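You operate a simulated robot arm through the tools that you are given. There is no shell and no other tool. Be economical: measure what you need, move in short steps, check, and stop when the job is done.

You run a simulated two-armed robot. Do the job below in one go: nothing can be reset, and whatever is moved stays where it is left.

## Task
Raise the blind over the pegs, hang up the orange and blue U-tubes and lower it again.
Fine: each hangs on the peg of its colour.

Only the result counts: the job must be done as asked and must still hold three seconds after the hand-in. Knocking over, shifting, dropping, spilling or breaking anything else fails it.

## Robot
Two 6-joint arms with two-finger grippers on one trunk, on a base that drives. Base frame: it is fixed to the floor where the robot stands at the start and does not move with it; the origin is under the middle of the robot, x ahead of it, y to its left, z up. Units: cm, degrees, N and s.
The left shoulder is at the start at [6, 14.3, 67.8], the right one opposite. With the tool pointing down near the work surface each hand reaches from about 10 to 62 cm from the robot's upright axis, wherever it stands, measured 20 degrees to its own side. Places, roughly: right roller blind [60, 0, 90]. Payload 2.45 kg a hand.
Tool frame (each hand has its own): the origin (TCP) lies between the finger pads and is the grasp point; the fingertips stand 2.6 cm ahead of it; z points along the fingers, y is the line along which they close. The gripper opens to 9.6 cm. The gripper's body begins 6.9 cm behind the TCP.
Orientation is that of the tool frame in the base frame, as a unit quaternion [w, x, y, z]. With the fingers straight down and closing along the base's y, the tool's x points along the base's -x, its y along +y and its z along -z.

## Interface
- The arms move only by the tool arm_command. It takes "left_steps", "right_steps" or both (then of equal length, played together; a hand with none holds still); each is a list of rows, each an object (a shift or turn left out is 0, a gripper value left out holds the last) with "offset": the shift along the base's x, y, z in cm, a list of three; "dr": the turn, a rotation vector about the base's x, y, z in degrees, a list of three; "jaw": the opening in per cent of the stroke, from 0 (shut) to 100 (fully open). In form: [{"offset": [x, y, z], "dr": [wx, wy, wz], "jaw": jaw}, ...]. A call has 1 to 10 rows; each row shifts and turns the commanded pose from where the row before left it. Rows are played at 5 a second. More than 5 cm and 8.6 degrees between two rows, or a gripper value outside its range, and nothing of the call is played. Where a pose cannot be reached the arm comes as near as it can. A force on the tool above 70 N (or 10 N above the force at the start of the call, whichever is more), or a blocked arm, ends the call early, and 0.2 s more pass. Each finger halts on what it meets, pressing with about 42 N; the grip force reading is that of the motor and also rises with nothing between the fingers. The clock runs only during rows and for 0.2 s after the last one: add rows that do not move to give the fingers time. It gives the time, the measured TCP pose, the force on the tool (base axes), the opening and the grip force at its end, in the units of the frame above (readings bear some noise), with the torque about the TCP (base axes, N m) and any sound that the robot's microphone picked up.
- Cameras (640 x 400 px; columns grow to the right, rows downward): "scene" is now at [15.39, -0.34, 133.69]; the picture's right is [-0.02, -1.00, 0.00], its down [-0.23, 0.00, -0.97] and it looks along [0.97, -0.02, -0.23] (base axes); focal length 214 px, centre (320, 200). "left" rides on the left gripper at [8.1, -0.3, -9.8] in its tool frame; the picture's right is [0.04, 1.00, 0.00], its down [-0.73, 0.03, -0.68] and it looks along [-0.68, 0.03, 0.73] (tool axes); focal length 256 px, centre (320, 200). "right" rides on the right gripper at [8.2, 0.3, -9.8] in its tool frame; the picture's right is [-0.04, 1.00, 0.00], its down [-0.73, -0.03, -0.68] and it looks along [-0.68, -0.03, 0.73] (tool axes); focal length 256 px, centre (320, 200). There is no depth. A picture from a camera that has moved, and an enlarged one, comes with that camera's place and axes in the base frame and with its lens.
- get_image(camera): a new picture of that camera. No time passes.
- move_column(by): slides the trunk up (or, below 0, down) by that many cm; the arms and the scene camera ride with it, the base frame stays. It gives what a move gives, with no picture.
- roll_base(legs): drives the robot by 1 to 6 legs, each [ahead, turn to the left] in cm and degrees, along the robot's own axes; the way and the turn of a leg run together, so that a leg with both is an arc; at most 150 cm and 180 degrees a leg. The arms and the cameras ride along, it lands a little off, and it stops where it bumps. It gives what a move gives.
- pan_tilt(pan, tilt): turns the head with the scene camera to pan (to the left, within 86 degrees either way) and tilt (down, from -29 to 69), counted from straight ahead of the robot. It gives what a move gives.
- zoom(camera, box): a new picture of the part [left, top, right, bottom] of that camera's present view, enlarged. No time passes.
- close_job(): hands the job in; it is judged then, once.

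Go step by step. Nothing tells you exact positions but the pictures and the camera data: compare them with the known pose of the tool, close in by small moves and look again before you grip or let go. The budget is 120 turns and 88 pictures, counting those below and the enlarged ones. Unless the task says otherwise, let go and move clear before handing in, and close with one line.

The tools are called after "Call:" by a JSON object that holds its "name" and its "arguments". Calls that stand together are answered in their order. arm_command: Moves the arms, as the interface text tells. Its arguments: {"type":"object","properties":{"left_steps":{"type":"array"},"right_steps":{"type":"array"}},"required":[]} The other tools are called the same way: move_column (by) slides the trunk up or down; roll_base (legs) drives the base; pan_tilt (pan, tilt) turns the head that bears the scene camera; get_image (camera) takes a picture; zoom (camera, box) takes an enlarged picture of a part of a camera's view; close_job () hands the job in.

At the start:

```text
time_s: 0.0
left_ee_pos: [42.83, 22.71, 99.92]
left_orientation: [0.0, 0.001, 1.0, 0.0]
left_wrist_force: [-0.2, -0.3, 0.0]
left_wrist_torque: [0.0, -0.03, -0.03]
left_gripper_width: 9.6
left_grip_force: 0.1
right_ee_pos: [52.75, -16.31, 99.8]
right_orientation: [0.0, 0.002, 1.0, 0.001]
right_wrist_force: [-0.3, -0.4, -0.1]
right_wrist_torque: [0.0, 0.01, 0.03]
right_gripper_width: 9.62
right_grip_force: 0.1
trunk travel left (down, up): [-30.3, 28.7]
robot x, y, heading: [-0.08, -0.09, -0.0]
head pan, tilt: [-1.1, 13.5]
```

scene: 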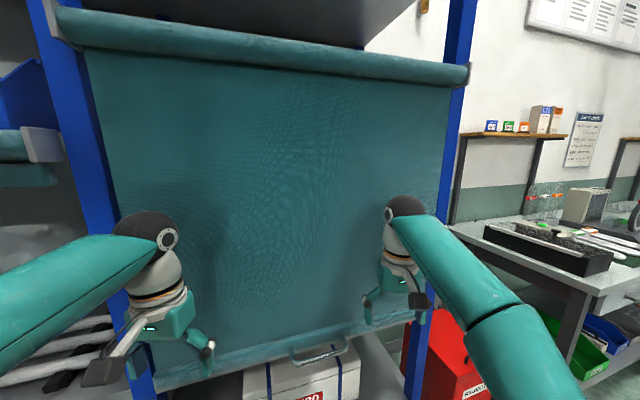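
right: 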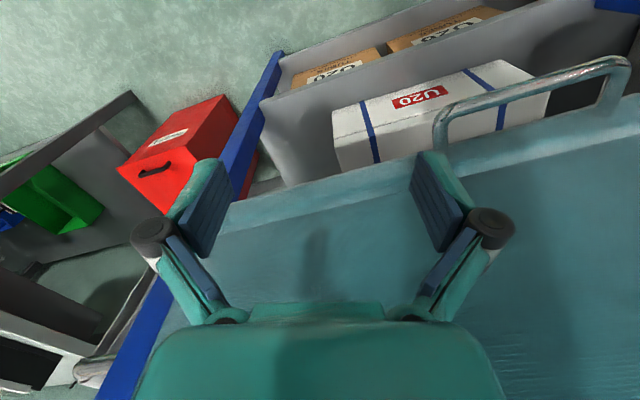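
left: 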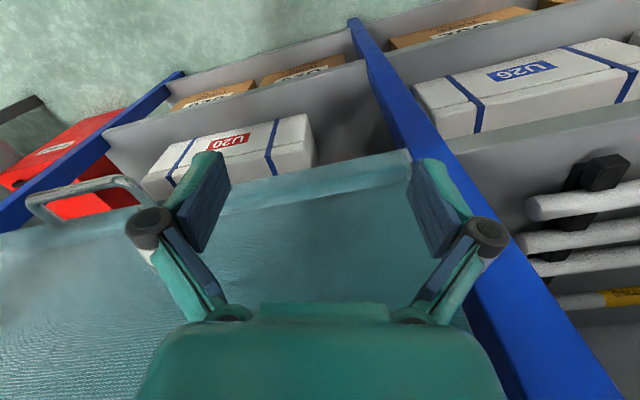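

I see a closed teal blind ahead with a bar handle at its bottom edge, and a bench to the right with glassware. I'll look closer at both before moving.

Call:
{"name": "zoom", "arguments": {"camera": "scene", "box": [440, 80, 640, 300]}}

Call:
{"name": "pan_tilt", "arguments": {"pan": -60, "tilt": 25}}

Call:
{"name": "get_image", "arguments": {"camera": "scene"}}

```text
1.82 times, centred on (540, 190) of scene
camera zoom: at [15.39, -0.34, 133.69], right [-0.02, -1.0, 0.0], down [-0.23, 0.0, -0.97], along [0.97, -0.02, -0.23], focal length 390 px, centre (-80, 218)
```

zoom: 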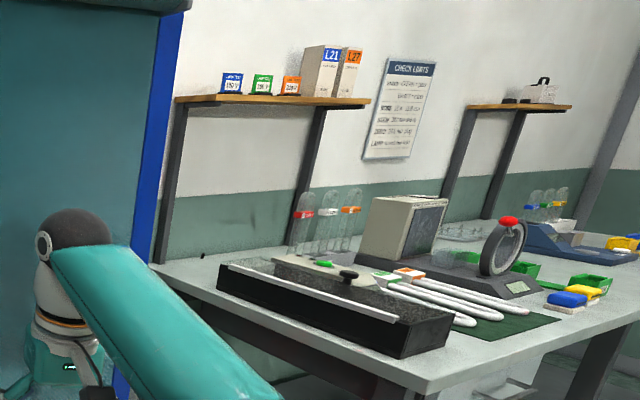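

```text
time_s: 1.3
left_ee_pos: [43.04, 22.67, 100.03]
left_orientation: [0.0, 0.001, 1.0, 0.0]
left_wrist_force: [-0.1, -0.7, 0.1]
left_wrist_torque: [-0.02, -0.04, -0.02]
left_gripper_width: 9.62
left_grip_force: 0.1
right_ee_pos: [52.69, -16.43, 99.9]
right_orientation: [0.0, 0.002, 1.0, 0.001]
right_wrist_force: [0.3, -0.2, -0.3]
right_wrist_torque: [-0.02, 0.01, 0.02]
right_gripper_width: 9.61
right_grip_force: 0.1
trunk travel left (down, up): [-30.3, 28.7]
robot x, y, heading: [-0.03, -0.01, -0.1]
head pan, tilt: [-60.0, 25.0]
```

```text
83 pictures are left
camera scene: at [10.67, -8.14, 131.82], right [-0.87, -0.5, 0.0], down [-0.21, 0.37, -0.91], along [0.45, -0.78, -0.42], focal length 214 px, centre (320, 200)
```

scene: 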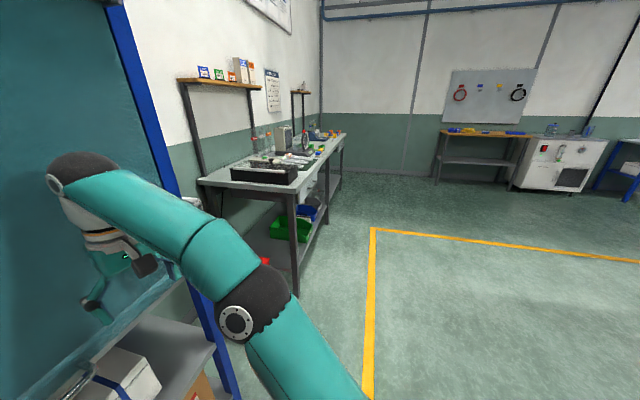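

The bench on the right holds labelled items far away. White tubes also showed on the left, so I'll look there.

Call:
{"name": "pan_tilt", "arguments": {"pan": 55, "tilt": 25}}

Call:
{"name": "get_image", "arguments": {"camera": "scene"}}

Call:
{"name": "pan_tilt", "arguments": {"pan": 10, "tilt": 55}}

Call:
{"name": "get_image", "arguments": {"camera": "scene"}}

```text
time_s: 3.2
left_ee_pos: [42.89, 22.68, 99.92]
left_orientation: [0.001, 0.002, 1.0, 0.0]
left_wrist_force: [0.2, -0.1, 0.7]
left_wrist_torque: [-0.04, 0.0, 0.03]
left_gripper_width: 9.61
left_grip_force: 0.1
right_ee_pos: [52.73, -16.34, 99.99]
right_orientation: [0.001, 0.002, 1.0, 0.0]
right_wrist_force: [0.4, 0.5, 0.2]
right_wrist_torque: [-0.03, -0.01, 0.01]
right_gripper_width: 9.56
right_grip_force: 0.0
trunk travel left (down, up): [-30.3, 28.7]
robot x, y, heading: [-0.09, -0.08, 0.2]
head pan, tilt: [55.0, 25.0]
```

```text
82 pictures are left
camera scene: at [11.35, 7.38, 131.82], right [0.82, -0.57, 0.0], down [-0.24, -0.35, -0.91], along [0.52, 0.74, -0.42], focal length 214 px, centre (320, 200)
```

scene: 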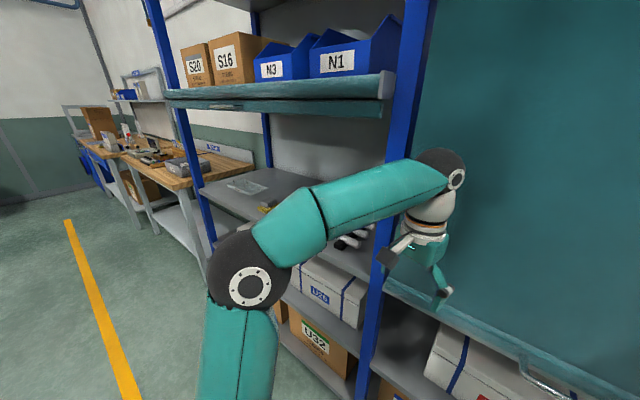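

```text
time_s: 4.3
left_ee_pos: [42.8, 22.61, 99.89]
left_orientation: [0.0, 0.002, 1.0, 0.0]
left_wrist_force: [0.0, 0.3, 0.4]
left_wrist_torque: [0.01, 0.02, 0.01]
left_gripper_width: 9.59
left_grip_force: 0.0
right_ee_pos: [52.78, -16.39, 99.99]
right_orientation: [0.0, 0.002, 1.0, 0.0]
right_wrist_force: [0.7, -0.9, -0.1]
right_wrist_torque: [0.03, 0.01, 0.02]
right_gripper_width: 9.58
right_grip_force: 0.0
trunk travel left (down, up): [-30.3, 28.7]
robot x, y, heading: [0.13, -0.25, 0.3]
head pan, tilt: [10.0, 55.0]
```

```text
81 pictures are left
camera scene: at [13.16, 1.1, 127.42], right [0.17, -0.98, 0.0], down [-0.81, -0.14, -0.57], along [0.56, 0.1, -0.82], focal length 214 px, centre (320, 200)
```

scene: 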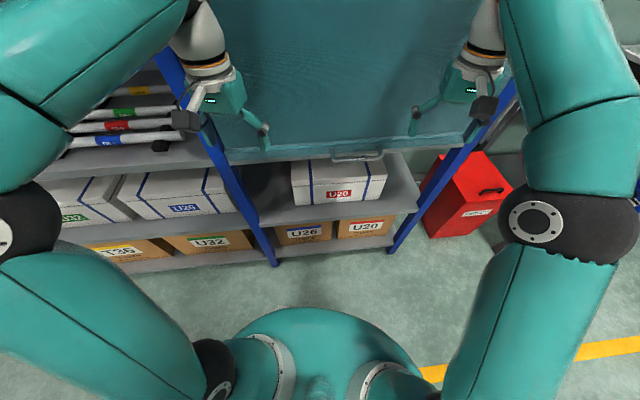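

Coloured-labelled white tubes lie on the left bay's shelf; others are on the right bench. I'll zoom in on both.

Call:
{"name": "zoom", "arguments": {"camera": "scene", "box": [40, 60, 220, 180]}}

Call:
{"name": "pan_tilt", "arguments": {"pan": -50, "tilt": 15}}

Call:
{"name": "zoom", "arguments": {"camera": "scene", "box": [180, 120, 380, 245]}}

```text
3.33 times, centred on (130, 120) of scene
camera zoom: at [13.16, 1.1, 127.42], right [0.17, -0.98, 0.0], down [-0.81, -0.14, -0.57], along [0.56, 0.1, -0.82], focal length 715 px, centre (953, 467)
```

zoom: 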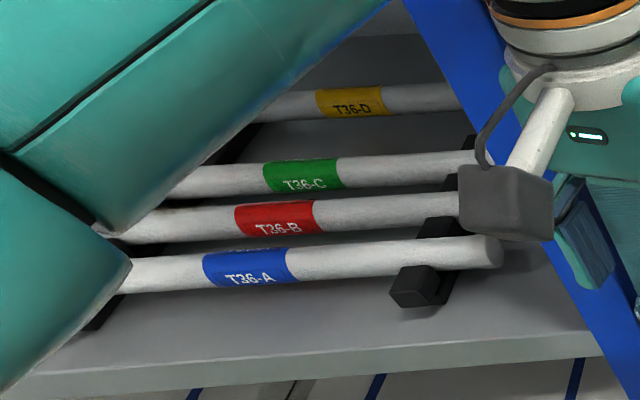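

```text
time_s: 5.7
left_ee_pos: [42.92, 22.52, 99.96]
left_orientation: [0.0, 0.002, 1.0, 0.0]
left_wrist_force: [0.7, 0.7, -1.4]
left_wrist_torque: [-0.03, -0.06, 0.02]
left_gripper_width: 9.59
left_grip_force: 0.1
right_ee_pos: [52.67, -16.36, 99.88]
right_orientation: [0.0, 0.002, 1.0, 0.0]
right_wrist_force: [0.5, -0.6, -0.1]
right_wrist_torque: [0.01, 0.0, 0.0]
right_gripper_width: 9.59
right_grip_force: 0.0
trunk travel left (down, up): [-30.3, 28.7]
robot x, y, heading: [-0.04, -0.34, -0.0]
head pan, tilt: [-50.0, 15.0]
```

```text
3.20 times, centred on (280, 182) of scene
camera zoom: at [12.07, -7.31, 133.43], right [-0.77, -0.64, 0.0], down [-0.17, 0.2, -0.97], along [0.62, -0.74, -0.26], focal length 686 px, centre (448, 256)
```

zoom: 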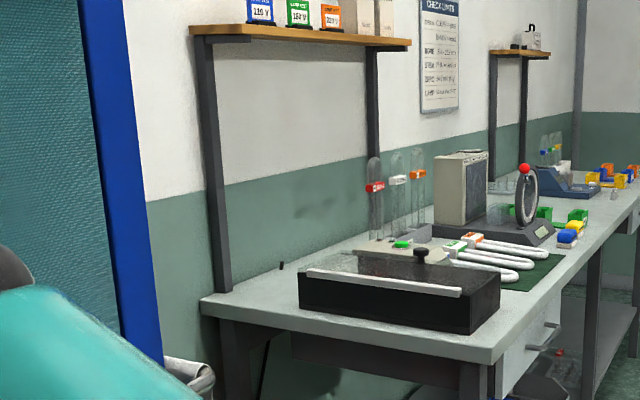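

The U-tubes lie on a green mat on the right bench; the pegs must be behind the blind. The handle seems to be near [52, -1.5, 90.5]; I'll back the right hand off and turn it so its fingers point forward and close vertically.

Call:
{"name": "arm_command", "arguments": {"right_steps": [{"offset": [-4, 0, 0], "dr": [0, 0, 8.5]}, {"offset": [-4, 0, 0], "dr": [0, 0, 8.5]}, {"offset": [-4, 0, 0], "dr": [0, 0, 8.5]}, {"offset": [-2, 0, 0], "dr": [0, 0, 8.5]}, {"dr": [0, 0, 8.5]}, {"dr": [0, 0, 8.5]}, {"dr": [0, 0, 8.5]}, {"dr": [0, 0, 8.5]}, {"dr": [0, 0, 8.5]}, {"dr": [0, 0, 8.5]}]}}

Call:
{"name": "pan_tilt", "arguments": {"pan": 0, "tilt": 40}}

Call:
{"name": "get_image", "arguments": {"camera": "scene"}}

```text
time_s: 7.8
left_ee_pos: [42.85, 22.54, 99.99]
left_orientation: [0.0, 0.002, 1.0, 0.001]
left_wrist_force: [-0.2, -0.3, -1.6]
left_wrist_torque: [0.02, -0.01, 0.0]
left_gripper_width: 9.6
left_grip_force: 0.0
right_ee_pos: [38.66, -16.3, 99.82]
right_orientation: [0.0, -0.675, 0.738, 0.0]
right_wrist_force: [-0.5, -0.4, 0.2]
right_wrist_torque: [0.01, 0.03, 0.02]
right_gripper_width: 9.6
right_grip_force: 0.1
trunk travel left (down, up): [-30.3, 28.7]
robot x, y, heading: [0.04, 0.06, -0.0]
head pan, tilt: [-50.0, 15.0]
```

```text
time_s: 9.0
left_ee_pos: [42.86, 22.65, 99.8]
left_orientation: [0.001, 0.001, 1.0, 0.0]
left_wrist_force: [0.2, -0.2, 0.3]
left_wrist_torque: [-0.01, 0.01, 0.0]
left_gripper_width: 9.59
left_grip_force: 0.0
right_ee_pos: [38.66, -16.43, 99.88]
right_orientation: [0.0, -0.673, 0.739, 0.0]
right_wrist_force: [-0.5, -0.2, -0.4]
right_wrist_torque: [0.01, -0.02, 0.03]
right_gripper_width: 9.6
right_grip_force: 0.0
trunk travel left (down, up): [-30.3, 28.7]
robot x, y, heading: [-0.1, 0.05, 0.2]
head pan, tilt: [0.0, 40.0]
```

```text
78 pictures are left
camera scene: at [14.54, -0.17, 129.49], right [0.0, -1.0, 0.0], down [-0.64, 0.0, -0.77], along [0.77, 0.0, -0.64], focal length 214 px, centre (320, 200)
```

scene: 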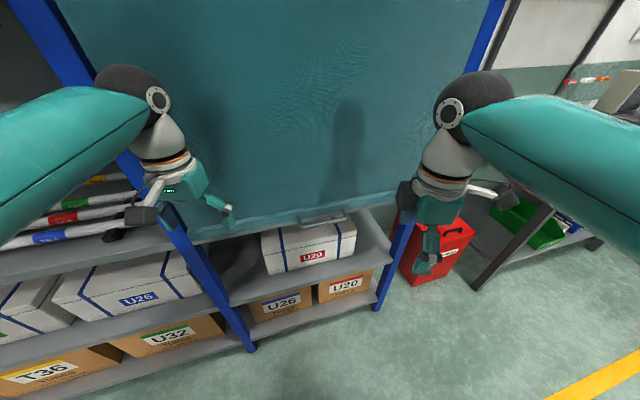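

The hand has turned well. Now pitch it forward.

Call:
{"name": "arm_command", "arguments": {"right_steps": [{"dr": [0, 0, 5]}, {"dr": [0, -8.5, 0]}, {"dr": [0, -8.5, 0]}, {"dr": [0, -8.5, 0]}, {"dr": [0, -8.5, 0]}, {"dr": [0, -8.5, 0]}, {"dr": [0, -8.5, 0]}, {"dr": [0, -8.5, 0]}, {"dr": [0, -8.5, 0]}, {"dr": [0, -8.5, 0]}]}}

Call:
{"name": "arm_command", "arguments": {"right_steps": [{"dr": [0, -8.5, 0]}, {"dr": [0, -5, 0]}, {"offset": [0, 4, -2]}, {"offset": [0, 4, -3]}, {"offset": [0, 4, -3]}]}}

Call:
{"name": "get_image", "arguments": {"camera": "scene"}}

Call:
{"name": "get_image", "arguments": {"camera": "right"}}

```text
time_s: 11.2
left_ee_pos: [42.88, 22.69, 99.86]
left_orientation: [0.0, 0.002, 1.0, 0.0]
left_wrist_force: [0.2, -0.1, 0.2]
left_wrist_torque: [0.01, 0.0, 0.01]
left_gripper_width: 9.6
left_grip_force: 0.0
right_ee_pos: [38.7, -16.42, 99.98]
right_orientation: [0.439, -0.554, 0.557, -0.436]
right_wrist_force: [-0.4, 0.6, -0.3]
right_wrist_torque: [0.01, -0.02, -0.01]
right_gripper_width: 9.62
right_grip_force: 0.0
trunk travel left (down, up): [-30.3, 28.7]
robot x, y, heading: [0.18, -0.4, 0.1]
head pan, tilt: [0.0, 40.0]
```

```text
time_s: 12.6
left_ee_pos: [42.81, 22.65, 99.94]
left_orientation: [0.0, 0.001, 1.0, 0.0]
left_wrist_force: [1.3, 0.2, 0.4]
left_wrist_torque: [-0.01, 0.01, 0.02]
left_gripper_width: 9.61
left_grip_force: 0.0
right_ee_pos: [43.19, -6.83, 96.38]
right_orientation: [0.476, -0.473, 0.535, -0.513]
right_wrist_force: [0.1, 0.4, 0.4]
right_wrist_torque: [0.0, 0.03, -0.03]
right_gripper_width: 9.61
right_grip_force: 0.2
right hand out of reach, approached as far as the arm can: row 1, 2, 3, 4
trunk travel left (down, up): [-30.3, 28.7]
robot x, y, heading: [-0.08, -0.21, 0.1]
head pan, tilt: [0.0, 40.0]
stopped in row 5 (right hand): the arm was blocked; the commanded pose is now the measured one
```

```text
77 pictures are left
camera scene: at [14.54, -0.14, 129.41], right [0.0, -1.0, 0.0], down [-0.64, 0.0, -0.77], along [0.77, 0.0, -0.64], focal length 214 px, centre (320, 200)
```

scene: 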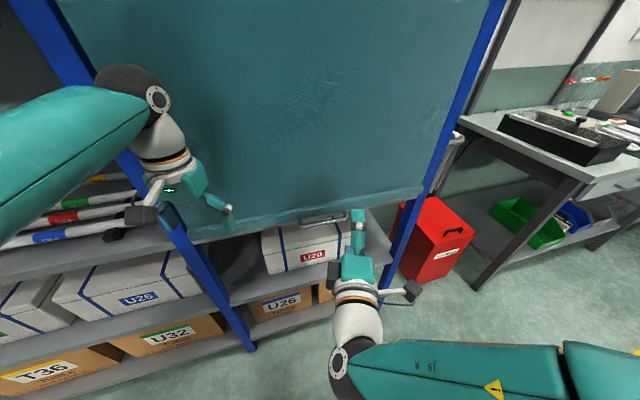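

```text
76 pictures are left
camera right: at [32.75, -13.87, 96.06], right [-0.01, 0.07, -1.0], down [-0.6, 0.8, 0.06], along [0.8, 0.6, 0.03], focal length 256 px, centre (320, 200)
```

right: 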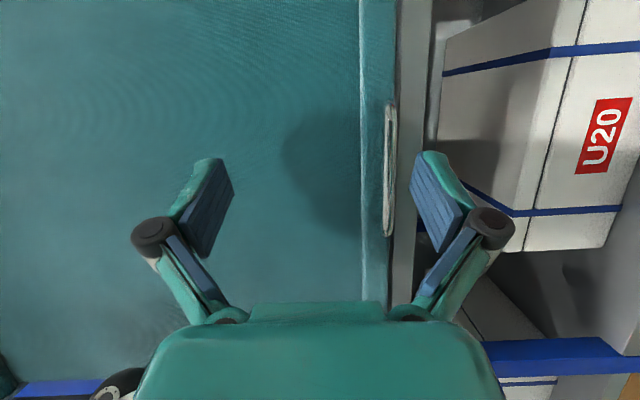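

The handle bar shows at about [53, -1.5, 90.3], running along y, with the hand now pointing forward at it. I'll line up in z and y, then look again.

Call:
{"name": "arm_command", "arguments": {"right_steps": [{"offset": [2, 2, -3]}, {"offset": [1, 2, -3]}, {"offset": [0, 1, 0], "dr": [0, 0, 5]}, {}]}}

Call:
{"name": "get_image", "arguments": {"camera": "right"}}

```text
time_s: 13.6
left_ee_pos: [42.78, 22.63, 99.86]
left_orientation: [0.0, 0.002, 1.0, 0.001]
left_wrist_force: [0.8, 0.2, -0.5]
left_wrist_torque: [0.03, 0.0, 0.0]
left_gripper_width: 9.6
left_grip_force: 0.1
right_ee_pos: [46.06, -1.79, 90.28]
right_orientation: [0.5, -0.497, 0.512, -0.491]
right_wrist_force: [0.6, -0.1, -0.5]
right_wrist_torque: [0.01, 0.02, -0.02]
right_gripper_width: 9.6
right_grip_force: 0.1
trunk travel left (down, up): [-30.3, 28.7]
robot x, y, heading: [-0.02, -0.1, 0.0]
head pan, tilt: [0.0, 40.0]
```

```text
75 pictures are left
camera right: at [36.25, -9.71, 90.03], right [-0.02, 0.06, -1.0], down [-0.67, 0.74, 0.06], along [0.74, 0.67, 0.03], focal length 256 px, centre (320, 200)
```

right: 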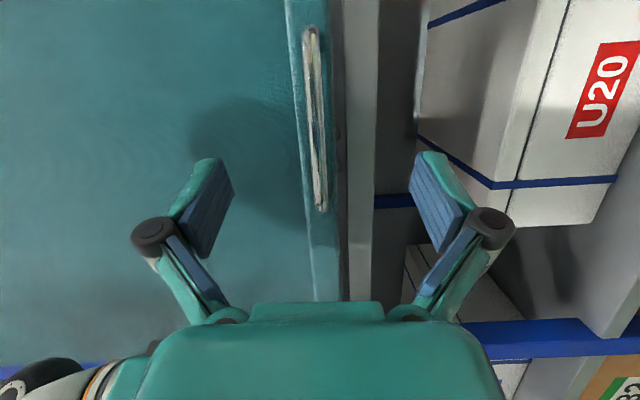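

The bar lies between the fingers in height. Moving forward gently, then closing.

Call:
{"name": "arm_command", "arguments": {"right_steps": [{"offset": [3, 0, 0.3]}, {"offset": [2, 0, 0]}, {"offset": [2, 0, 0]}, {}]}}

Call:
{"name": "get_image", "arguments": {"camera": "right"}}

Call:
{"name": "zoom", "arguments": {"camera": "scene", "box": [240, 160, 440, 285]}}

```text
time_s: 14.6
left_ee_pos: [42.93, 22.73, 100.02]
left_orientation: [0.0, 0.002, 1.0, 0.0]
left_wrist_force: [-0.2, 0.0, -0.5]
left_wrist_torque: [-0.03, 0.02, 0.0]
left_gripper_width: 9.59
left_grip_force: 0.0
right_ee_pos: [53.09, -1.56, 90.72]
right_orientation: [0.499, -0.497, 0.512, -0.492]
right_wrist_force: [1.1, 0.4, -0.3]
right_wrist_torque: [-0.01, 0.01, -0.05]
right_gripper_width: 9.61
right_grip_force: 0.1
trunk travel left (down, up): [-30.3, 28.7]
robot x, y, heading: [0.03, 0.14, -0.0]
head pan, tilt: [0.0, 40.0]
```

```text
74 pictures are left
camera right: at [43.42, -9.66, 90.46], right [-0.02, 0.06, -1.0], down [-0.67, 0.74, 0.06], along [0.74, 0.67, 0.03], focal length 256 px, centre (320, 200)
```

right: 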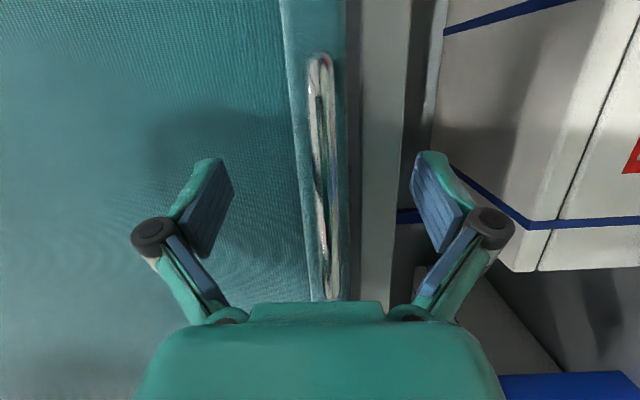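

```text
3.20 times, centred on (340, 222) of scene
camera zoom: at [14.54, -0.16, 129.49], right [0.0, -1.0, 0.0], down [-0.64, 0.0, -0.77], along [0.77, 0.0, -0.64], focal length 686 px, centre (256, 128)
```

zoom: 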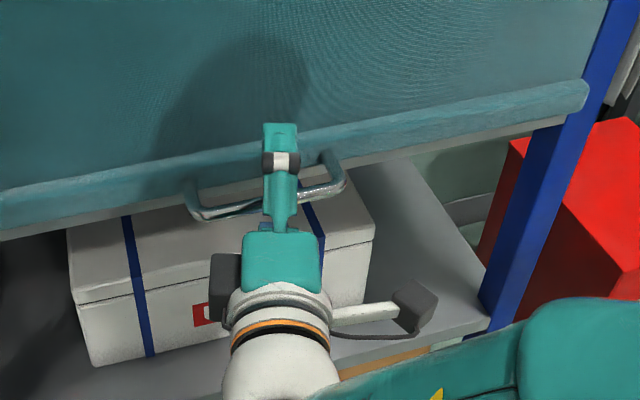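

The rack is yawed about 19° (right side farther), so I'll yaw the hand to match, and then close on the bar.

Call:
{"name": "arm_command", "arguments": {"right_steps": [{"offset": [-0.5, 0, 0], "dr": [0, 0, 6]}, {"dr": [0, 0, 6]}, {"dr": [0, 0, 6]}, {}]}}

Call:
{"name": "get_image", "arguments": {"camera": "right"}}

Call:
{"name": "arm_command", "arguments": {"right_steps": [{"jaw": 50}, {"jaw": 0}, {"jaw": 0}, {"jaw": 0}, {"jaw": 0}]}}

Call:
{"name": "get_image", "arguments": {"camera": "right"}}

```text
time_s: 15.6
left_ee_pos: [42.85, 22.64, 100.08]
left_orientation: [0.0, 0.001, 1.0, 0.0]
left_wrist_force: [0.8, -0.1, 0.0]
left_wrist_torque: [0.01, 0.0, 0.01]
left_gripper_width: 9.57
left_grip_force: 0.1
right_ee_pos: [52.1, -0.9, 91.07]
right_orientation: [-0.568, 0.571, -0.43, 0.408]
right_wrist_force: [-0.9, -0.5, -0.3]
right_wrist_torque: [-0.02, 0.02, -0.01]
right_gripper_width: 9.64
right_grip_force: 0.1
right hand out of reach, approached as far as the arm can: row 3
trunk travel left (down, up): [-30.3, 28.7]
robot x, y, heading: [0.07, 0.22, 0.1]
head pan, tilt: [0.0, 40.0]
```

```text
72 pictures are left
camera right: at [45.34, -11.56, 90.83], right [-0.04, 0.05, -1.0], down [-0.86, 0.5, 0.06], along [0.5, 0.86, 0.03], focal length 256 px, centre (320, 200)
```

right: 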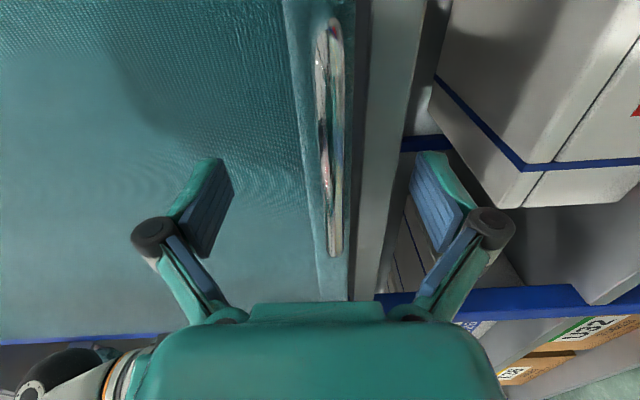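

```text
time_s: 16.8
left_ee_pos: [42.84, 22.63, 99.98]
left_orientation: [-0.001, 0.002, 1.0, 0.001]
left_wrist_force: [-0.1, -0.1, 0.2]
left_wrist_torque: [0.03, 0.0, 0.0]
left_gripper_width: 9.6
left_grip_force: 0.0
right_ee_pos: [52.31, -0.76, 90.94]
right_orientation: [-0.567, 0.571, -0.431, 0.408]
right_wrist_force: [-1.9, -0.2, -7.8]
right_wrist_torque: [-0.91, -0.21, 0.52]
right_gripper_width: 1.02
right_grip_force: 37.7
trunk travel left (down, up): [-30.3, 28.7]
robot x, y, heading: [0.01, -0.17, 0.1]
head pan, tilt: [0.0, 40.0]
```

```text
71 pictures are left
camera right: at [45.35, -11.54, 90.78], right [-0.04, 0.05, -1.0], down [-0.86, 0.5, 0.06], along [0.5, 0.86, 0.02], focal length 256 px, centre (320, 200)
```

right: 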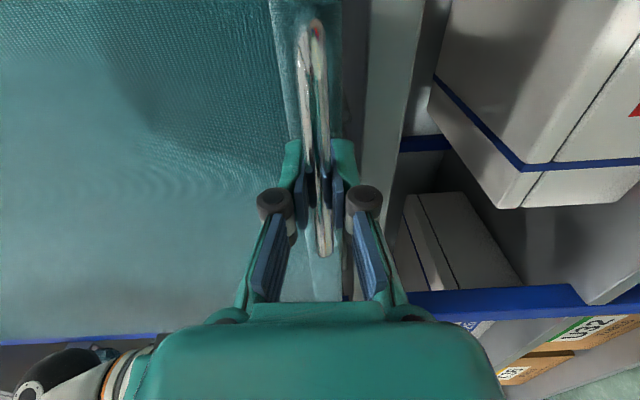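

The bar is gripped (1.0 cm). I'll lift with the column.

Call:
{"name": "move_column", "arguments": {"by": 8}}

Call:
{"name": "get_image", "arguments": {"camera": "scene"}}

```text
time_s: 18.0
left_ee_pos: [42.93, 22.57, 107.92]
left_orientation: [-0.001, 0.002, 1.0, 0.0]
left_wrist_force: [-0.2, -1.3, 0.4]
left_wrist_torque: [0.01, -0.02, 0.01]
left_gripper_width: 9.62
left_grip_force: 0.1
right_ee_pos: [52.23, -1.02, 99.21]
right_orientation: [-0.568, 0.57, -0.431, 0.41]
right_wrist_force: [-1.9, 0.2, -3.8]
right_wrist_torque: [-0.88, -0.21, 0.48]
right_gripper_width: 1.05
right_grip_force: 37.9
trunk travel left (down, up): [-38.3, 20.7]
robot x, y, heading: [-0.11, 0.19, 0.0]
head pan, tilt: [0.0, 40.0]
```

```text
70 pictures are left
camera scene: at [14.54, -0.14, 137.49], right [0.0, -1.0, 0.0], down [-0.64, 0.0, -0.77], along [0.77, 0.0, -0.64], focal length 214 px, centre (320, 200)
```

scene: 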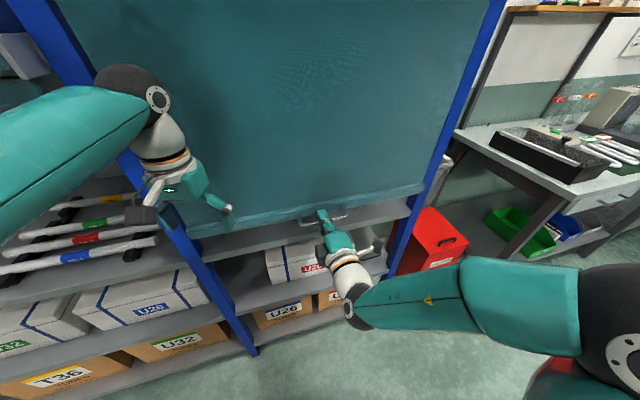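

The blind follows easily. Continuing up.

Call:
{"name": "move_column", "arguments": {"by": 20}}

Call:
{"name": "pan_tilt", "arguments": {"pan": 10, "tilt": 20}}

Call:
{"name": "get_image", "arguments": {"camera": "scene"}}

```text
time_s: 20.2
left_ee_pos: [42.87, 22.57, 128.01]
left_orientation: [0.001, 0.002, 1.0, 0.0]
left_wrist_force: [-0.4, 0.0, 0.1]
left_wrist_torque: [0.01, -0.01, -0.01]
left_gripper_width: 9.62
left_grip_force: 0.0
right_ee_pos: [52.14, -0.92, 119.1]
right_orientation: [-0.567, 0.57, -0.431, 0.409]
right_wrist_force: [-2.5, 0.5, -5.9]
right_wrist_torque: [-0.88, -0.28, 0.31]
right_gripper_width: 1.04
right_grip_force: 37.2
trunk travel left (down, up): [-58.3, 0.7]
robot x, y, heading: [0.14, -0.3, -0.1]
head pan, tilt: [0.0, 40.0]
```

```text
time_s: 21.0
left_ee_pos: [42.94, 22.68, 127.94]
left_orientation: [0.0, 0.001, 1.0, 0.0]
left_wrist_force: [0.6, 0.0, 0.8]
left_wrist_torque: [0.05, 0.01, 0.03]
left_gripper_width: 9.58
left_grip_force: 0.0
right_ee_pos: [52.22, -0.79, 119.19]
right_orientation: [-0.567, 0.571, -0.43, 0.41]
right_wrist_force: [-0.7, 1.3, -0.1]
right_wrist_torque: [-0.88, -0.28, -0.03]
right_gripper_width: 1.01
right_grip_force: 37.9
trunk travel left (down, up): [-58.3, 0.7]
robot x, y, heading: [0.05, -0.27, -0.0]
head pan, tilt: [10.0, 20.0]
```

```text
69 pictures are left
camera scene: at [15.21, 1.49, 160.62], right [0.17, -0.98, 0.0], down [-0.34, -0.06, -0.94], along [0.93, 0.16, -0.34], focal length 214 px, centre (320, 200)
```

scene: 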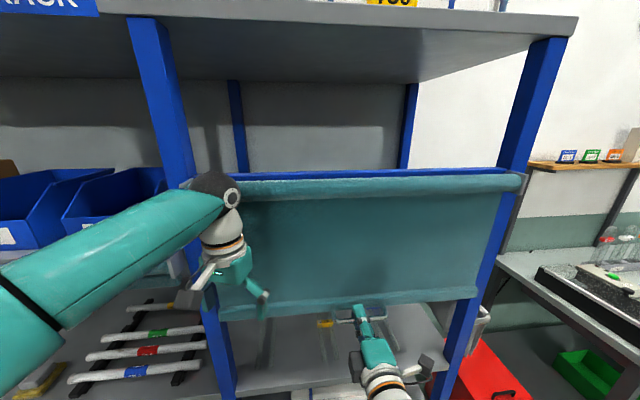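

The blind is about half up; its roller is at z≈148. The column is at its top, so I'll raise the arm now.

Call:
{"name": "arm_command", "arguments": {"right_steps": [{"offset": [0, 0, 2]}, {"offset": [0, 0, 2.5]}, {"offset": [0, 0, 2.5]}, {"offset": [0, 0, 2.5]}, {"offset": [0, 0, 2.5]}, {}]}}

Call:
{"name": "get_image", "arguments": {"camera": "scene"}}

```text
time_s: 22.4
left_ee_pos: [42.75, 22.58, 127.97]
left_orientation: [0.0, 0.002, 1.0, 0.001]
left_wrist_force: [-0.4, -0.3, 0.0]
left_wrist_torque: [-0.01, 0.05, 0.02]
left_gripper_width: 9.59
left_grip_force: 0.1
right_ee_pos: [52.15, -0.82, 131.4]
right_orientation: [-0.568, 0.57, -0.43, 0.41]
right_wrist_force: [-4.4, -5.0, -4.3]
right_wrist_torque: [-0.84, -0.28, -0.12]
right_gripper_width: 1.07
right_grip_force: 37.9
trunk travel left (down, up): [-58.3, 0.7]
robot x, y, heading: [0.01, 0.27, -0.2]
head pan, tilt: [10.0, 20.0]
```

```text
68 pictures are left
camera scene: at [15.17, 1.37, 160.64], right [0.17, -0.98, 0.0], down [-0.34, -0.06, -0.94], along [0.93, 0.16, -0.34], focal length 214 px, centre (320, 200)
```

scene: 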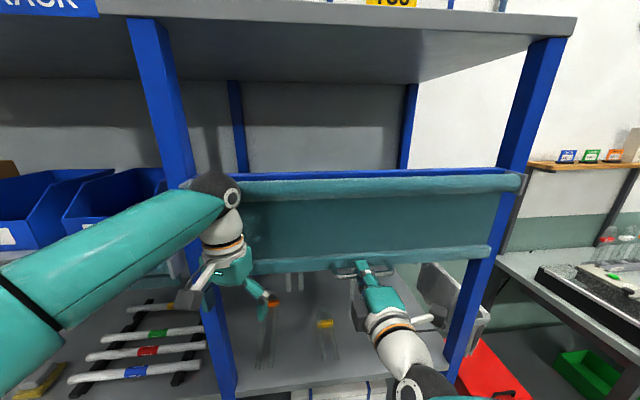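

Pegs/tubes with coloured tags are appearing. Raising further.

Call:
{"name": "arm_command", "arguments": {"right_steps": [{"offset": [0, 0, 2]}, {"offset": [0, 0, 2]}, {"offset": [0, 0, 2]}, {"offset": [0, 0, 2]}, {"offset": [0, 0, 1.5]}, {}]}}

Call:
{"name": "get_image", "arguments": {"camera": "scene"}}

```text
time_s: 23.8
left_ee_pos: [42.87, 22.69, 128.03]
left_orientation: [-0.001, 0.002, 1.0, 0.0]
left_wrist_force: [-0.8, -0.4, 0.9]
left_wrist_torque: [0.03, -0.01, -0.01]
left_gripper_width: 9.6
left_grip_force: 0.1
right_ee_pos: [52.18, -0.93, 140.52]
right_orientation: [-0.567, 0.571, -0.431, 0.408]
right_wrist_force: [0.9, -2.3, -7.2]
right_wrist_torque: [-0.88, -0.22, 0.27]
right_gripper_width: 1.03
right_grip_force: 37.5
trunk travel left (down, up): [-58.3, 0.7]
robot x, y, heading: [-0.24, 0.09, -0.1]
head pan, tilt: [10.0, 20.0]
```

```text
67 pictures are left
camera scene: at [15.31, 1.42, 160.62], right [0.17, -0.98, 0.0], down [-0.34, -0.06, -0.94], along [0.93, 0.16, -0.34], focal length 214 px, centre (320, 200)
```

scene: 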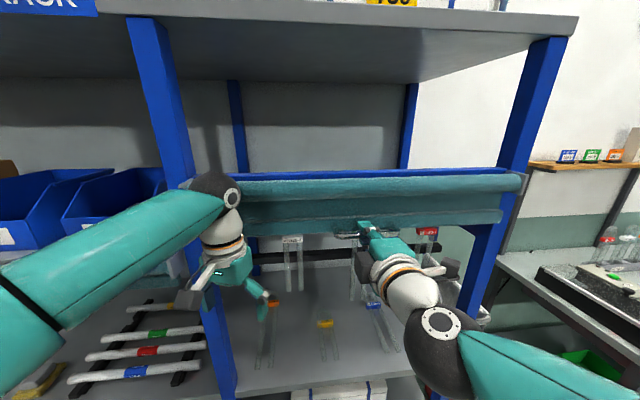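

Glass U-tubes with orange, yellow and blue tags lie in the shelf, with others already hanging. I'll lift a bit more.

Call:
{"name": "arm_command", "arguments": {"right_steps": [{"offset": [0, 0, 1.5]}, {"offset": [0, 0, 1.5]}, {"offset": [0, 0, 1]}, {}]}}

Call:
{"name": "zoom", "arguments": {"camera": "scene", "box": [200, 160, 520, 400]}}

```text
time_s: 24.8
left_ee_pos: [42.83, 22.69, 127.89]
left_orientation: [0.0, 0.001, 1.0, 0.001]
left_wrist_force: [-0.6, -0.1, 0.2]
left_wrist_torque: [0.01, -0.02, -0.04]
left_gripper_width: 9.6
left_grip_force: 0.0
right_ee_pos: [52.16, -0.88, 144.6]
right_orientation: [-0.566, 0.573, -0.431, 0.407]
right_wrist_force: [-5.9, 0.8, -15.6]
right_wrist_torque: [-0.87, -0.36, -0.44]
right_gripper_width: 1.05
right_grip_force: 37.3
trunk travel left (down, up): [-58.3, 0.7]
robot x, y, heading: [0.48, -0.21, -0.1]
head pan, tilt: [10.0, 20.0]
```

```text
1.67 times, centred on (360, 280) of scene
camera zoom: at [15.2, 1.47, 160.61], right [0.17, -0.98, 0.0], down [-0.34, -0.06, -0.94], along [0.93, 0.16, -0.34], focal length 358 px, centre (253, 67)
```

zoom: 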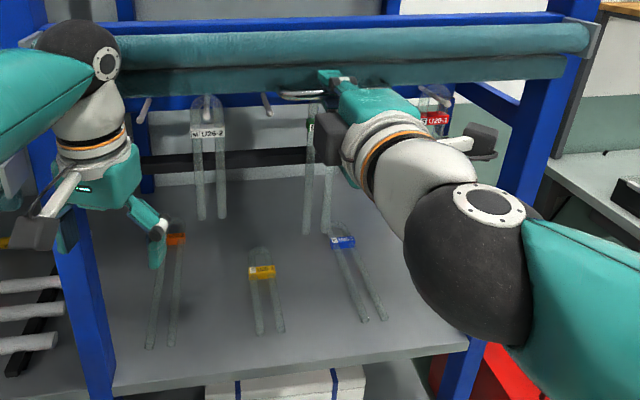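

The blind is up against its stop. Below it: U-tubes (orange, yellow, blue tags) lying on the shelf, and pegs at the back. I'll release and see whether it stays up.

Call:
{"name": "arm_command", "arguments": {"right_steps": [{"jaw": 20}, {"jaw": 20}, {"jaw": 20}]}}

Call:
{"name": "get_image", "arguments": {"camera": "right"}}

```text
time_s: 25.6
left_ee_pos: [42.86, 22.7, 127.88]
left_orientation: [0.0, 0.002, 1.0, 0.001]
left_wrist_force: [0.1, -0.1, 0.5]
left_wrist_torque: [0.0, -0.01, 0.04]
left_gripper_width: 9.6
left_grip_force: 0.1
right_ee_pos: [52.19, -0.9, 144.61]
right_orientation: [-0.567, 0.57, -0.431, 0.408]
right_wrist_force: [-0.9, -0.6, 0.0]
right_wrist_torque: [0.04, -0.02, 0.02]
right_gripper_width: 1.89
right_grip_force: 0.1
trunk travel left (down, up): [-58.3, 0.7]
robot x, y, heading: [0.41, -0.09, -0.3]
head pan, tilt: [10.0, 20.0]
```

```text
65 pictures are left
camera right: at [45.36, -11.59, 144.39], right [-0.04, 0.05, -1.0], down [-0.86, 0.5, 0.06], along [0.5, 0.86, 0.03], focal length 256 px, centre (320, 200)
```

right: 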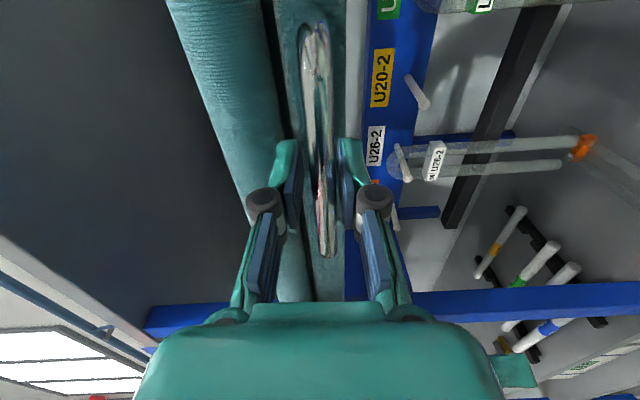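

It stays up with no load on the hand. I'll withdraw the right hand and look at the peg labels.

Call:
{"name": "arm_command", "arguments": {"right_steps": [{"offset": [-1, -0.3, 0], "jaw": 40}, {"offset": [-3, -1, 0], "jaw": 60}, {"offset": [-4, -1.2, 0]}, {"offset": [-4, -3, -2]}, {"offset": [-3, -4, -3]}, {"offset": [0, -4, -3]}, {"offset": [0, -4, -3]}, {"offset": [0, -4, -4]}, {}]}}

Call:
{"name": "pan_tilt", "arguments": {"pan": 15, "tilt": 25}}

Call:
{"name": "get_image", "arguments": {"camera": "scene"}}

```text
refused: row 4 steps farther than a row can; nothing moved
```

```text
time_s: 26.3
left_ee_pos: [42.81, 22.64, 127.88]
left_orientation: [0.0, 0.002, 1.0, 0.0]
left_wrist_force: [-0.1, -0.3, -0.6]
left_wrist_torque: [-0.02, 0.0, -0.02]
left_gripper_width: 9.59
left_grip_force: 0.0
right_ee_pos: [52.16, -0.92, 144.55]
right_orientation: [-0.567, 0.571, -0.431, 0.409]
right_wrist_force: [0.4, -0.7, -0.5]
right_wrist_torque: [0.05, -0.01, 0.04]
right_gripper_width: 1.92
right_grip_force: 0.1
trunk travel left (down, up): [-58.3, 0.7]
robot x, y, heading: [-0.21, 0.03, 0.2]
head pan, tilt: [15.0, 25.0]
```

```text
64 pictures are left
camera scene: at [14.94, 2.22, 159.82], right [0.26, -0.97, 0.0], down [-0.41, -0.11, -0.91], along [0.88, 0.23, -0.42], focal length 214 px, centre (320, 200)
```

scene: 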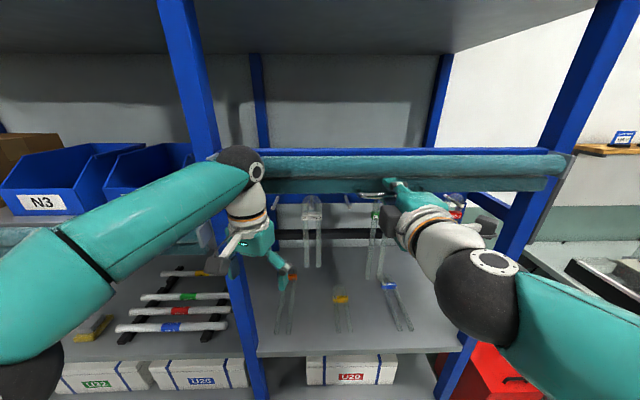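

Step limit exceeded; retracting with smaller steps, and moving the left hand back for a clear view.

Call:
{"name": "arm_command", "arguments": {"right_steps": [{"offset": [-1, -0.3, 0], "jaw": 40}, {"offset": [-3, -1, 0], "jaw": 60}, {"offset": [-4, -1.2, 0]}, {"offset": [-3, -3, -2]}, {"offset": [-2, -3, -3]}, {"offset": [0, -3, -3]}, {"offset": [0, -3, -3]}, {"offset": [0, -3, -3]}, {}], "left_steps": [{}, {}, {"offset": [-4, 0, 0]}, {"offset": [-4, 0, 0]}, {"offset": [-4, 0, 0]}, {"offset": [-3, 3, 0]}, {"offset": [0, 4, 0]}, {"offset": [0, 4, 0]}, {}]}}

Call:
{"name": "move_column", "arguments": {"by": -25}}

Call:
{"name": "pan_tilt", "arguments": {"pan": 18, "tilt": 5}}

Call:
{"name": "get_image", "arguments": {"camera": "scene"}}

```text
time_s: 28.3
left_ee_pos: [27.79, 33.8, 127.99]
left_orientation: [0.0, 0.002, 1.0, 0.0]
left_wrist_force: [-0.9, -0.7, -0.4]
left_wrist_torque: [-0.01, 0.04, 0.0]
left_gripper_width: 9.58
left_grip_force: 0.0
right_ee_pos: [39.1, -16.68, 131.94]
right_orientation: [-0.565, 0.57, -0.434, 0.409]
right_wrist_force: [0.2, 0.5, 0.0]
right_wrist_torque: [-0.02, 0.03, 0.02]
right_gripper_width: 5.74
right_grip_force: 0.1
right hand out of reach, approached as far as the arm can: row 8
trunk travel left (down, up): [-58.3, 0.7]
robot x, y, heading: [-0.03, 0.06, 0.1]
head pan, tilt: [15.0, 25.0]
```

```text
time_s: 30.8
left_ee_pos: [27.83, 33.84, 103.02]
left_orientation: [0.0, 0.002, 1.0, 0.0]
left_wrist_force: [-0.1, -0.3, 1.0]
left_wrist_torque: [0.02, 0.02, -0.03]
left_gripper_width: 9.6
left_grip_force: 0.1
right_ee_pos: [38.94, -16.53, 106.91]
right_orientation: [-0.566, 0.57, -0.432, 0.411]
right_wrist_force: [0.8, 0.4, -0.3]
right_wrist_torque: [0.01, 0.0, 0.02]
right_gripper_width: 5.76
right_grip_force: 0.1
trunk travel left (down, up): [-33.3, 25.7]
robot x, y, heading: [-0.02, 0.09, 0.1]
head pan, tilt: [15.0, 25.0]
```

```text
time_s: 31.7
left_ee_pos: [27.77, 33.76, 102.98]
left_orientation: [0.001, 0.002, 1.0, -0.001]
left_wrist_force: [-0.4, 1.2, 0.7]
left_wrist_torque: [-0.01, -0.02, -0.01]
left_gripper_width: 9.6
left_grip_force: 0.1
right_ee_pos: [39.08, -16.55, 107.13]
right_orientation: [-0.565, 0.57, -0.432, 0.41]
right_wrist_force: [-0.4, -0.8, 0.1]
right_wrist_torque: [-0.01, -0.01, -0.01]
right_gripper_width: 5.75
right_grip_force: 0.0
trunk travel left (down, up): [-33.3, 25.7]
robot x, y, heading: [0.0, -0.0, -0.2]
head pan, tilt: [18.0, 5.0]
```

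```text
63 pictures are left
camera scene: at [14.73, 2.68, 138.06], right [0.31, -0.95, 0.0], down [-0.08, -0.03, -1.0], along [0.95, 0.31, -0.09], focal length 214 px, centre (320, 200)
```

scene: 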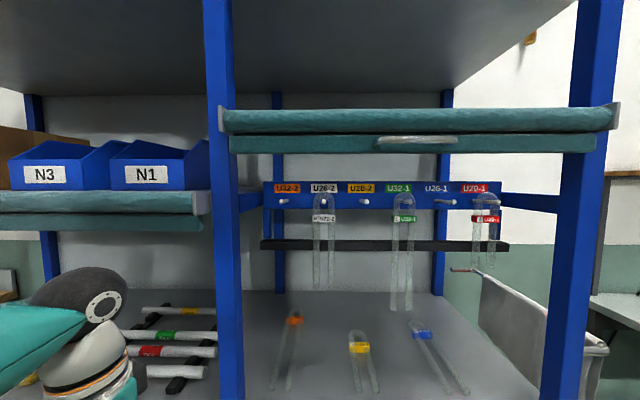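

Clear view: pegs left to right are orange, white (occupied), yellow, green (occupied), blue, red (occupied). The loose tubes lie on the shelf. I'll zoom in for details.

Call:
{"name": "zoom", "arguments": {"camera": "scene", "box": [250, 170, 520, 290]}}

Call:
{"name": "zoom", "arguments": {"camera": "scene", "box": [240, 280, 500, 400]}}

```text
2.37 times, centred on (385, 230) of scene
camera zoom: at [14.73, 2.68, 138.06], right [0.31, -0.95, 0.0], down [-0.08, -0.03, -1.0], along [0.95, 0.31, -0.09], focal length 508 px, centre (166, 129)
```

zoom: 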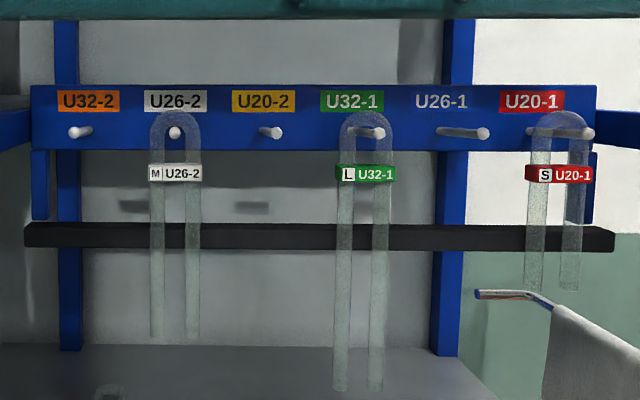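

```text
2.46 times, centred on (370, 340) of scene
camera zoom: at [14.73, 2.68, 138.06], right [0.31, -0.95, 0.0], down [-0.08, -0.03, -1.0], along [0.95, 0.31, -0.09], focal length 528 px, centre (197, -145)
```

zoom: 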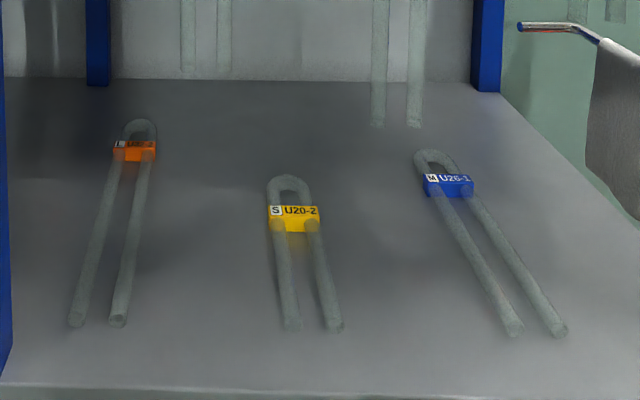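

Geometry worked out: the rack faces at about 17° from my heading; pegs run at z≈133 with 10 cm spacing, tubes lie under their own pegs with the bend pointing inward, and the shelf is at z≈88.5. I'll roll the right hand so it closes sideways, pitched down, before driving in closer.

Call:
{"name": "arm_command", "arguments": {"right_steps": [{"dr": [0, 0, -8]}, {"dr": [0, 0, -8]}, {"dr": [8.5, 0, 0]}, {"dr": [8.5, 0, 0]}, {"dr": [8.5, 0, 0]}, {"dr": [8.5, 0, 0]}, {"dr": [8.5, 0, 0]}, {"dr": [8.5, 0, 0]}, {"dr": [8.5, 0, 0]}, {"dr": [8.5, 0, 0]}]}}

Call:
{"name": "arm_command", "arguments": {"right_steps": [{"dr": [8.5, 0, 0]}, {"dr": [8.5, 0, 0]}, {"dr": [5, 0, 0]}, {"dr": [0, 8.5, 0]}, {"dr": [0, 8.5, 0]}, {"dr": [0, 8.5, 0]}, {"dr": [0, 8.5, 0]}, {"dr": [0, 8.5, 0]}, {"dr": [0, 8.5, 0]}, {}]}}

```text
time_s: 33.9
left_ee_pos: [27.71, 33.75, 103.04]
left_orientation: [0.001, 0.002, 1.0, 0.0]
left_wrist_force: [0.3, 0.0, 0.3]
left_wrist_torque: [-0.01, -0.02, 0.01]
left_gripper_width: 9.61
left_grip_force: 0.0
right_ee_pos: [39.49, -16.34, 108.02]
right_orientation: [0.699, -0.137, 0.692, -0.117]
right_wrist_force: [0.4, 0.0, -0.3]
right_wrist_torque: [-0.02, 0.03, 0.0]
right_gripper_width: 5.76
right_grip_force: 0.0
right hand out of reach, approached as far as the arm can: row 1, 10
trunk travel left (down, up): [-33.3, 25.7]
robot x, y, heading: [0.12, -0.32, -0.3]
head pan, tilt: [18.0, 5.0]
```

```text
time_s: 36.1
left_ee_pos: [27.68, 33.75, 103.01]
left_orientation: [0.0, 0.002, 1.0, 0.0]
left_wrist_force: [0.7, -1.0, 0.8]
left_wrist_torque: [-0.01, 0.02, 0.01]
left_gripper_width: 9.61
left_grip_force: 0.0
right_ee_pos: [39.33, -16.5, 108.3]
right_orientation: [0.341, 0.005, 0.94, 0.016]
right_wrist_force: [-0.2, -0.1, 0.0]
right_wrist_torque: [-0.01, -0.02, 0.0]
right_gripper_width: 5.76
right_grip_force: 0.1
trunk travel left (down, up): [-33.3, 25.7]
robot x, y, heading: [0.1, -0.27, -0.0]
head pan, tilt: [18.0, 5.0]
```

Right hand is pitched 50° down and closes sideways. I'll bring the left hand inward and give it a similar pitch, then drive ahead and turn to face the rack.

Call:
{"name": "arm_command", "arguments": {"left_steps": [{"offset": [0, -4, 0], "dr": [0, -8, 0]}, {"offset": [0, -4, 0], "dr": [0, -8, 0]}, {"offset": [0, -3, 0], "dr": [0, -8, 0]}, {"dr": [0, -8, 0]}, {"dr": [0, -8, 0]}, {}]}}

Call:
{"name": "roll_base", "arguments": {"legs": [[17, 0], [0, 17]]}}

Call:
{"name": "pan_tilt", "arguments": {"pan": 0, "tilt": 25}}

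Call:
{"name": "get_image", "arguments": {"camera": "scene"}}

```text
time_s: 37.5
left_ee_pos: [27.8, 22.84, 102.88]
left_orientation: [0.343, 0.002, 0.939, 0.0]
left_wrist_force: [0.1, -0.4, 0.3]
left_wrist_torque: [0.01, -0.01, 0.02]
left_gripper_width: 9.58
left_grip_force: 0.1
right_ee_pos: [39.46, -16.37, 108.06]
right_orientation: [0.342, 0.006, 0.94, 0.016]
right_wrist_force: [0.7, -0.1, 0.1]
right_wrist_torque: [-0.02, -0.01, -0.01]
right_gripper_width: 5.74
right_grip_force: 0.0
trunk travel left (down, up): [-33.3, 25.7]
robot x, y, heading: [0.19, 0.01, -0.1]
head pan, tilt: [18.0, 5.0]
```

```text
time_s: 40.0
left_ee_pos: [37.28, 29.78, 102.99]
left_orientation: [0.338, -0.135, 0.93, 0.05]
left_wrist_force: [0.5, 0.1, -0.4]
left_wrist_torque: [0.0, 0.0, 0.0]
left_gripper_width: 9.6
left_grip_force: 0.0
right_ee_pos: [59.78, -4.5, 108.07]
right_orientation: [0.336, -0.132, 0.93, 0.065]
right_wrist_force: [-0.3, -0.3, 0.5]
right_wrist_torque: [0.04, 0.02, 0.01]
right_gripper_width: 5.78
right_grip_force: 0.1
trunk travel left (down, up): [-33.3, 25.7]
robot x, y, heading: [17.23, -0.34, 16.4]
head pan, tilt: [18.0, 5.0]
```

```text
time_s: 40.9
left_ee_pos: [37.25, 29.82, 103.01]
left_orientation: [0.338, -0.135, 0.93, 0.051]
left_wrist_force: [-1.2, 0.3, 0.1]
left_wrist_torque: [0.01, 0.01, 0.01]
left_gripper_width: 9.57
left_grip_force: 0.1
right_ee_pos: [59.7, -4.5, 108.08]
right_orientation: [0.336, -0.132, 0.93, 0.066]
right_wrist_force: [-0.4, 0.6, 0.2]
right_wrist_torque: [-0.02, 0.01, 0.01]
right_gripper_width: 5.79
right_grip_force: 0.0
trunk travel left (down, up): [-33.3, 25.7]
robot x, y, heading: [17.48, -0.28, 16.6]
head pan, tilt: [0.0, 25.0]
```

```text
60 pictures are left
camera scene: at [31.91, 3.92, 134.83], right [0.29, -0.96, 0.0], down [-0.4, -0.12, -0.91], along [0.87, 0.26, -0.42], focal length 214 px, centre (320, 200)
```

scene: 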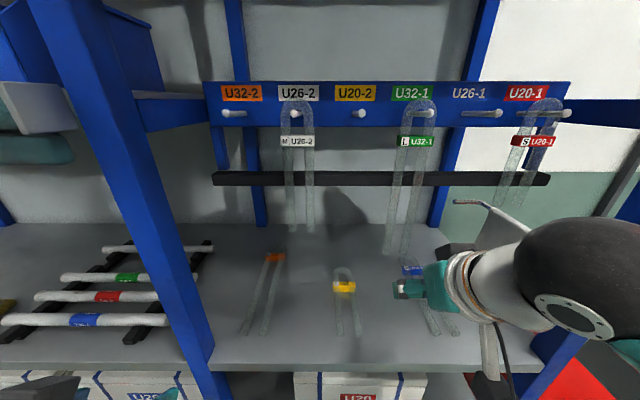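

The view is square to the rack now. In rack coordinates: blue tube axis is at lateral s≈32.4, legs from depth 61 to bend at 86; I'll grip its legs at depth ≈67 with the right hand, nearly vertical. First, move above and look.

Call:
{"name": "arm_command", "arguments": {"right_steps": [{"offset": [0, -3, 0], "dr": [-2.3, 7.7, 0], "jaw": 85}, {"offset": [1, -3, -1], "dr": [-2.3, 7.7, 0]}, {"offset": [2, -2.5, -2], "dr": [-2.3, 7.7, 0]}, {"offset": [3, 0, -2], "dr": [-2.3, 7.7, 0]}, {"offset": [3.9, 0, -1]}, {}]}}

Call:
{"name": "get_image", "arguments": {"camera": "right"}}

Call:
{"name": "get_image", "arguments": {"camera": "scene"}}

```text
time_s: 42.2
left_ee_pos: [37.23, 29.84, 102.95]
left_orientation: [0.338, -0.135, 0.93, 0.051]
left_wrist_force: [0.6, 0.6, -0.4]
left_wrist_torque: [0.01, 0.01, 0.01]
left_gripper_width: 9.56
left_grip_force: 0.1
right_ee_pos: [69.72, -13.13, 102.22]
right_orientation: [0.064, -0.135, 0.988, 0.024]
right_wrist_force: [-0.5, 0.1, 0.7]
right_wrist_torque: [0.02, -0.04, -0.02]
right_gripper_width: 8.18
right_grip_force: 0.1
trunk travel left (down, up): [-33.3, 25.7]
robot x, y, heading: [17.08, -0.11, 16.7]
head pan, tilt: [0.0, 25.0]
```

```text
59 pictures are left
camera right: at [60.76, -15.51, 110.78], right [-0.23, 0.97, 0.03], down [0.63, 0.12, 0.77], along [0.74, 0.2, -0.64], focal length 256 px, centre (320, 200)
```

right: 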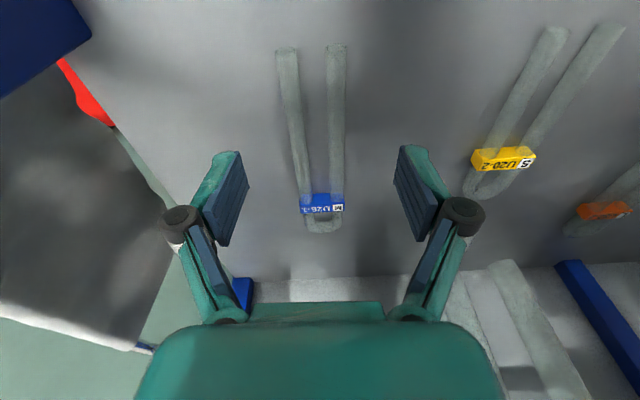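

```text
58 pictures are left
camera scene: at [31.9, 3.89, 134.82], right [0.29, -0.96, 0.0], down [-0.4, -0.12, -0.91], along [0.87, 0.26, -0.42], focal length 214 px, centre (320, 200)
```

scene: 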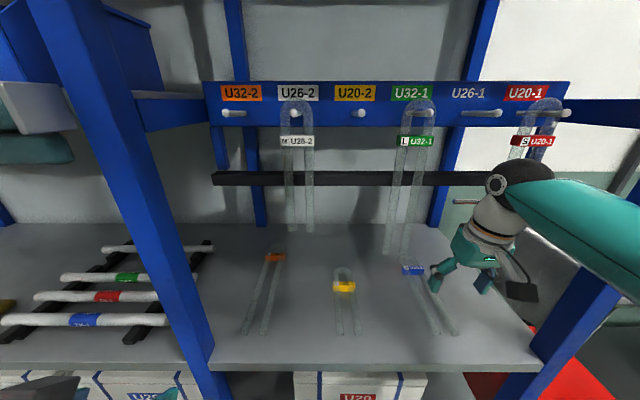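

The blue tube is centred in the right camera. Moving to its legs at about [73.9, -12.0] and descending.

Call:
{"name": "arm_command", "arguments": {"right_steps": [{"offset": [2.1, 0.55, 0]}, {"offset": [2.1, 0.55, 0]}, {"offset": [0, 0, -3]}, {"offset": [0, 0, -3]}, {"offset": [0, 0, -2.5]}, {"offset": [0, 0, -1.2]}, {}]}}

Call:
{"name": "get_image", "arguments": {"camera": "right"}}

```text
time_s: 43.9
left_ee_pos: [37.46, 29.79, 103.0]
left_orientation: [0.338, -0.135, 0.93, 0.051]
left_wrist_force: [0.1, 0.2, -1.3]
left_wrist_torque: [-0.01, 0.0, 0.03]
left_gripper_width: 9.6
left_grip_force: 0.1
right_ee_pos: [73.78, -11.83, 92.25]
right_orientation: [0.066, -0.136, 0.988, 0.024]
right_wrist_force: [-0.9, 1.3, -0.4]
right_wrist_torque: [0.02, 0.0, 0.0]
right_gripper_width: 8.15
right_grip_force: 0.2
trunk travel left (down, up): [-33.3, 25.7]
robot x, y, heading: [17.32, 0.1, 16.7]
head pan, tilt: [0.0, 25.0]
```

```text
57 pictures are left
camera right: at [64.83, -14.34, 100.9], right [-0.23, 0.97, 0.03], down [0.63, 0.12, 0.77], along [0.75, 0.2, -0.64], focal length 256 px, centre (320, 200)
```

right: 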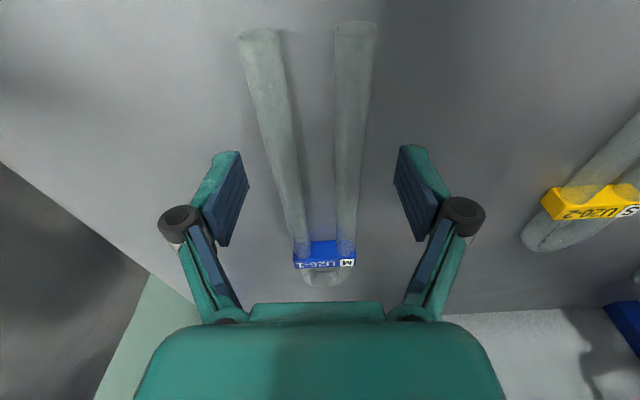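

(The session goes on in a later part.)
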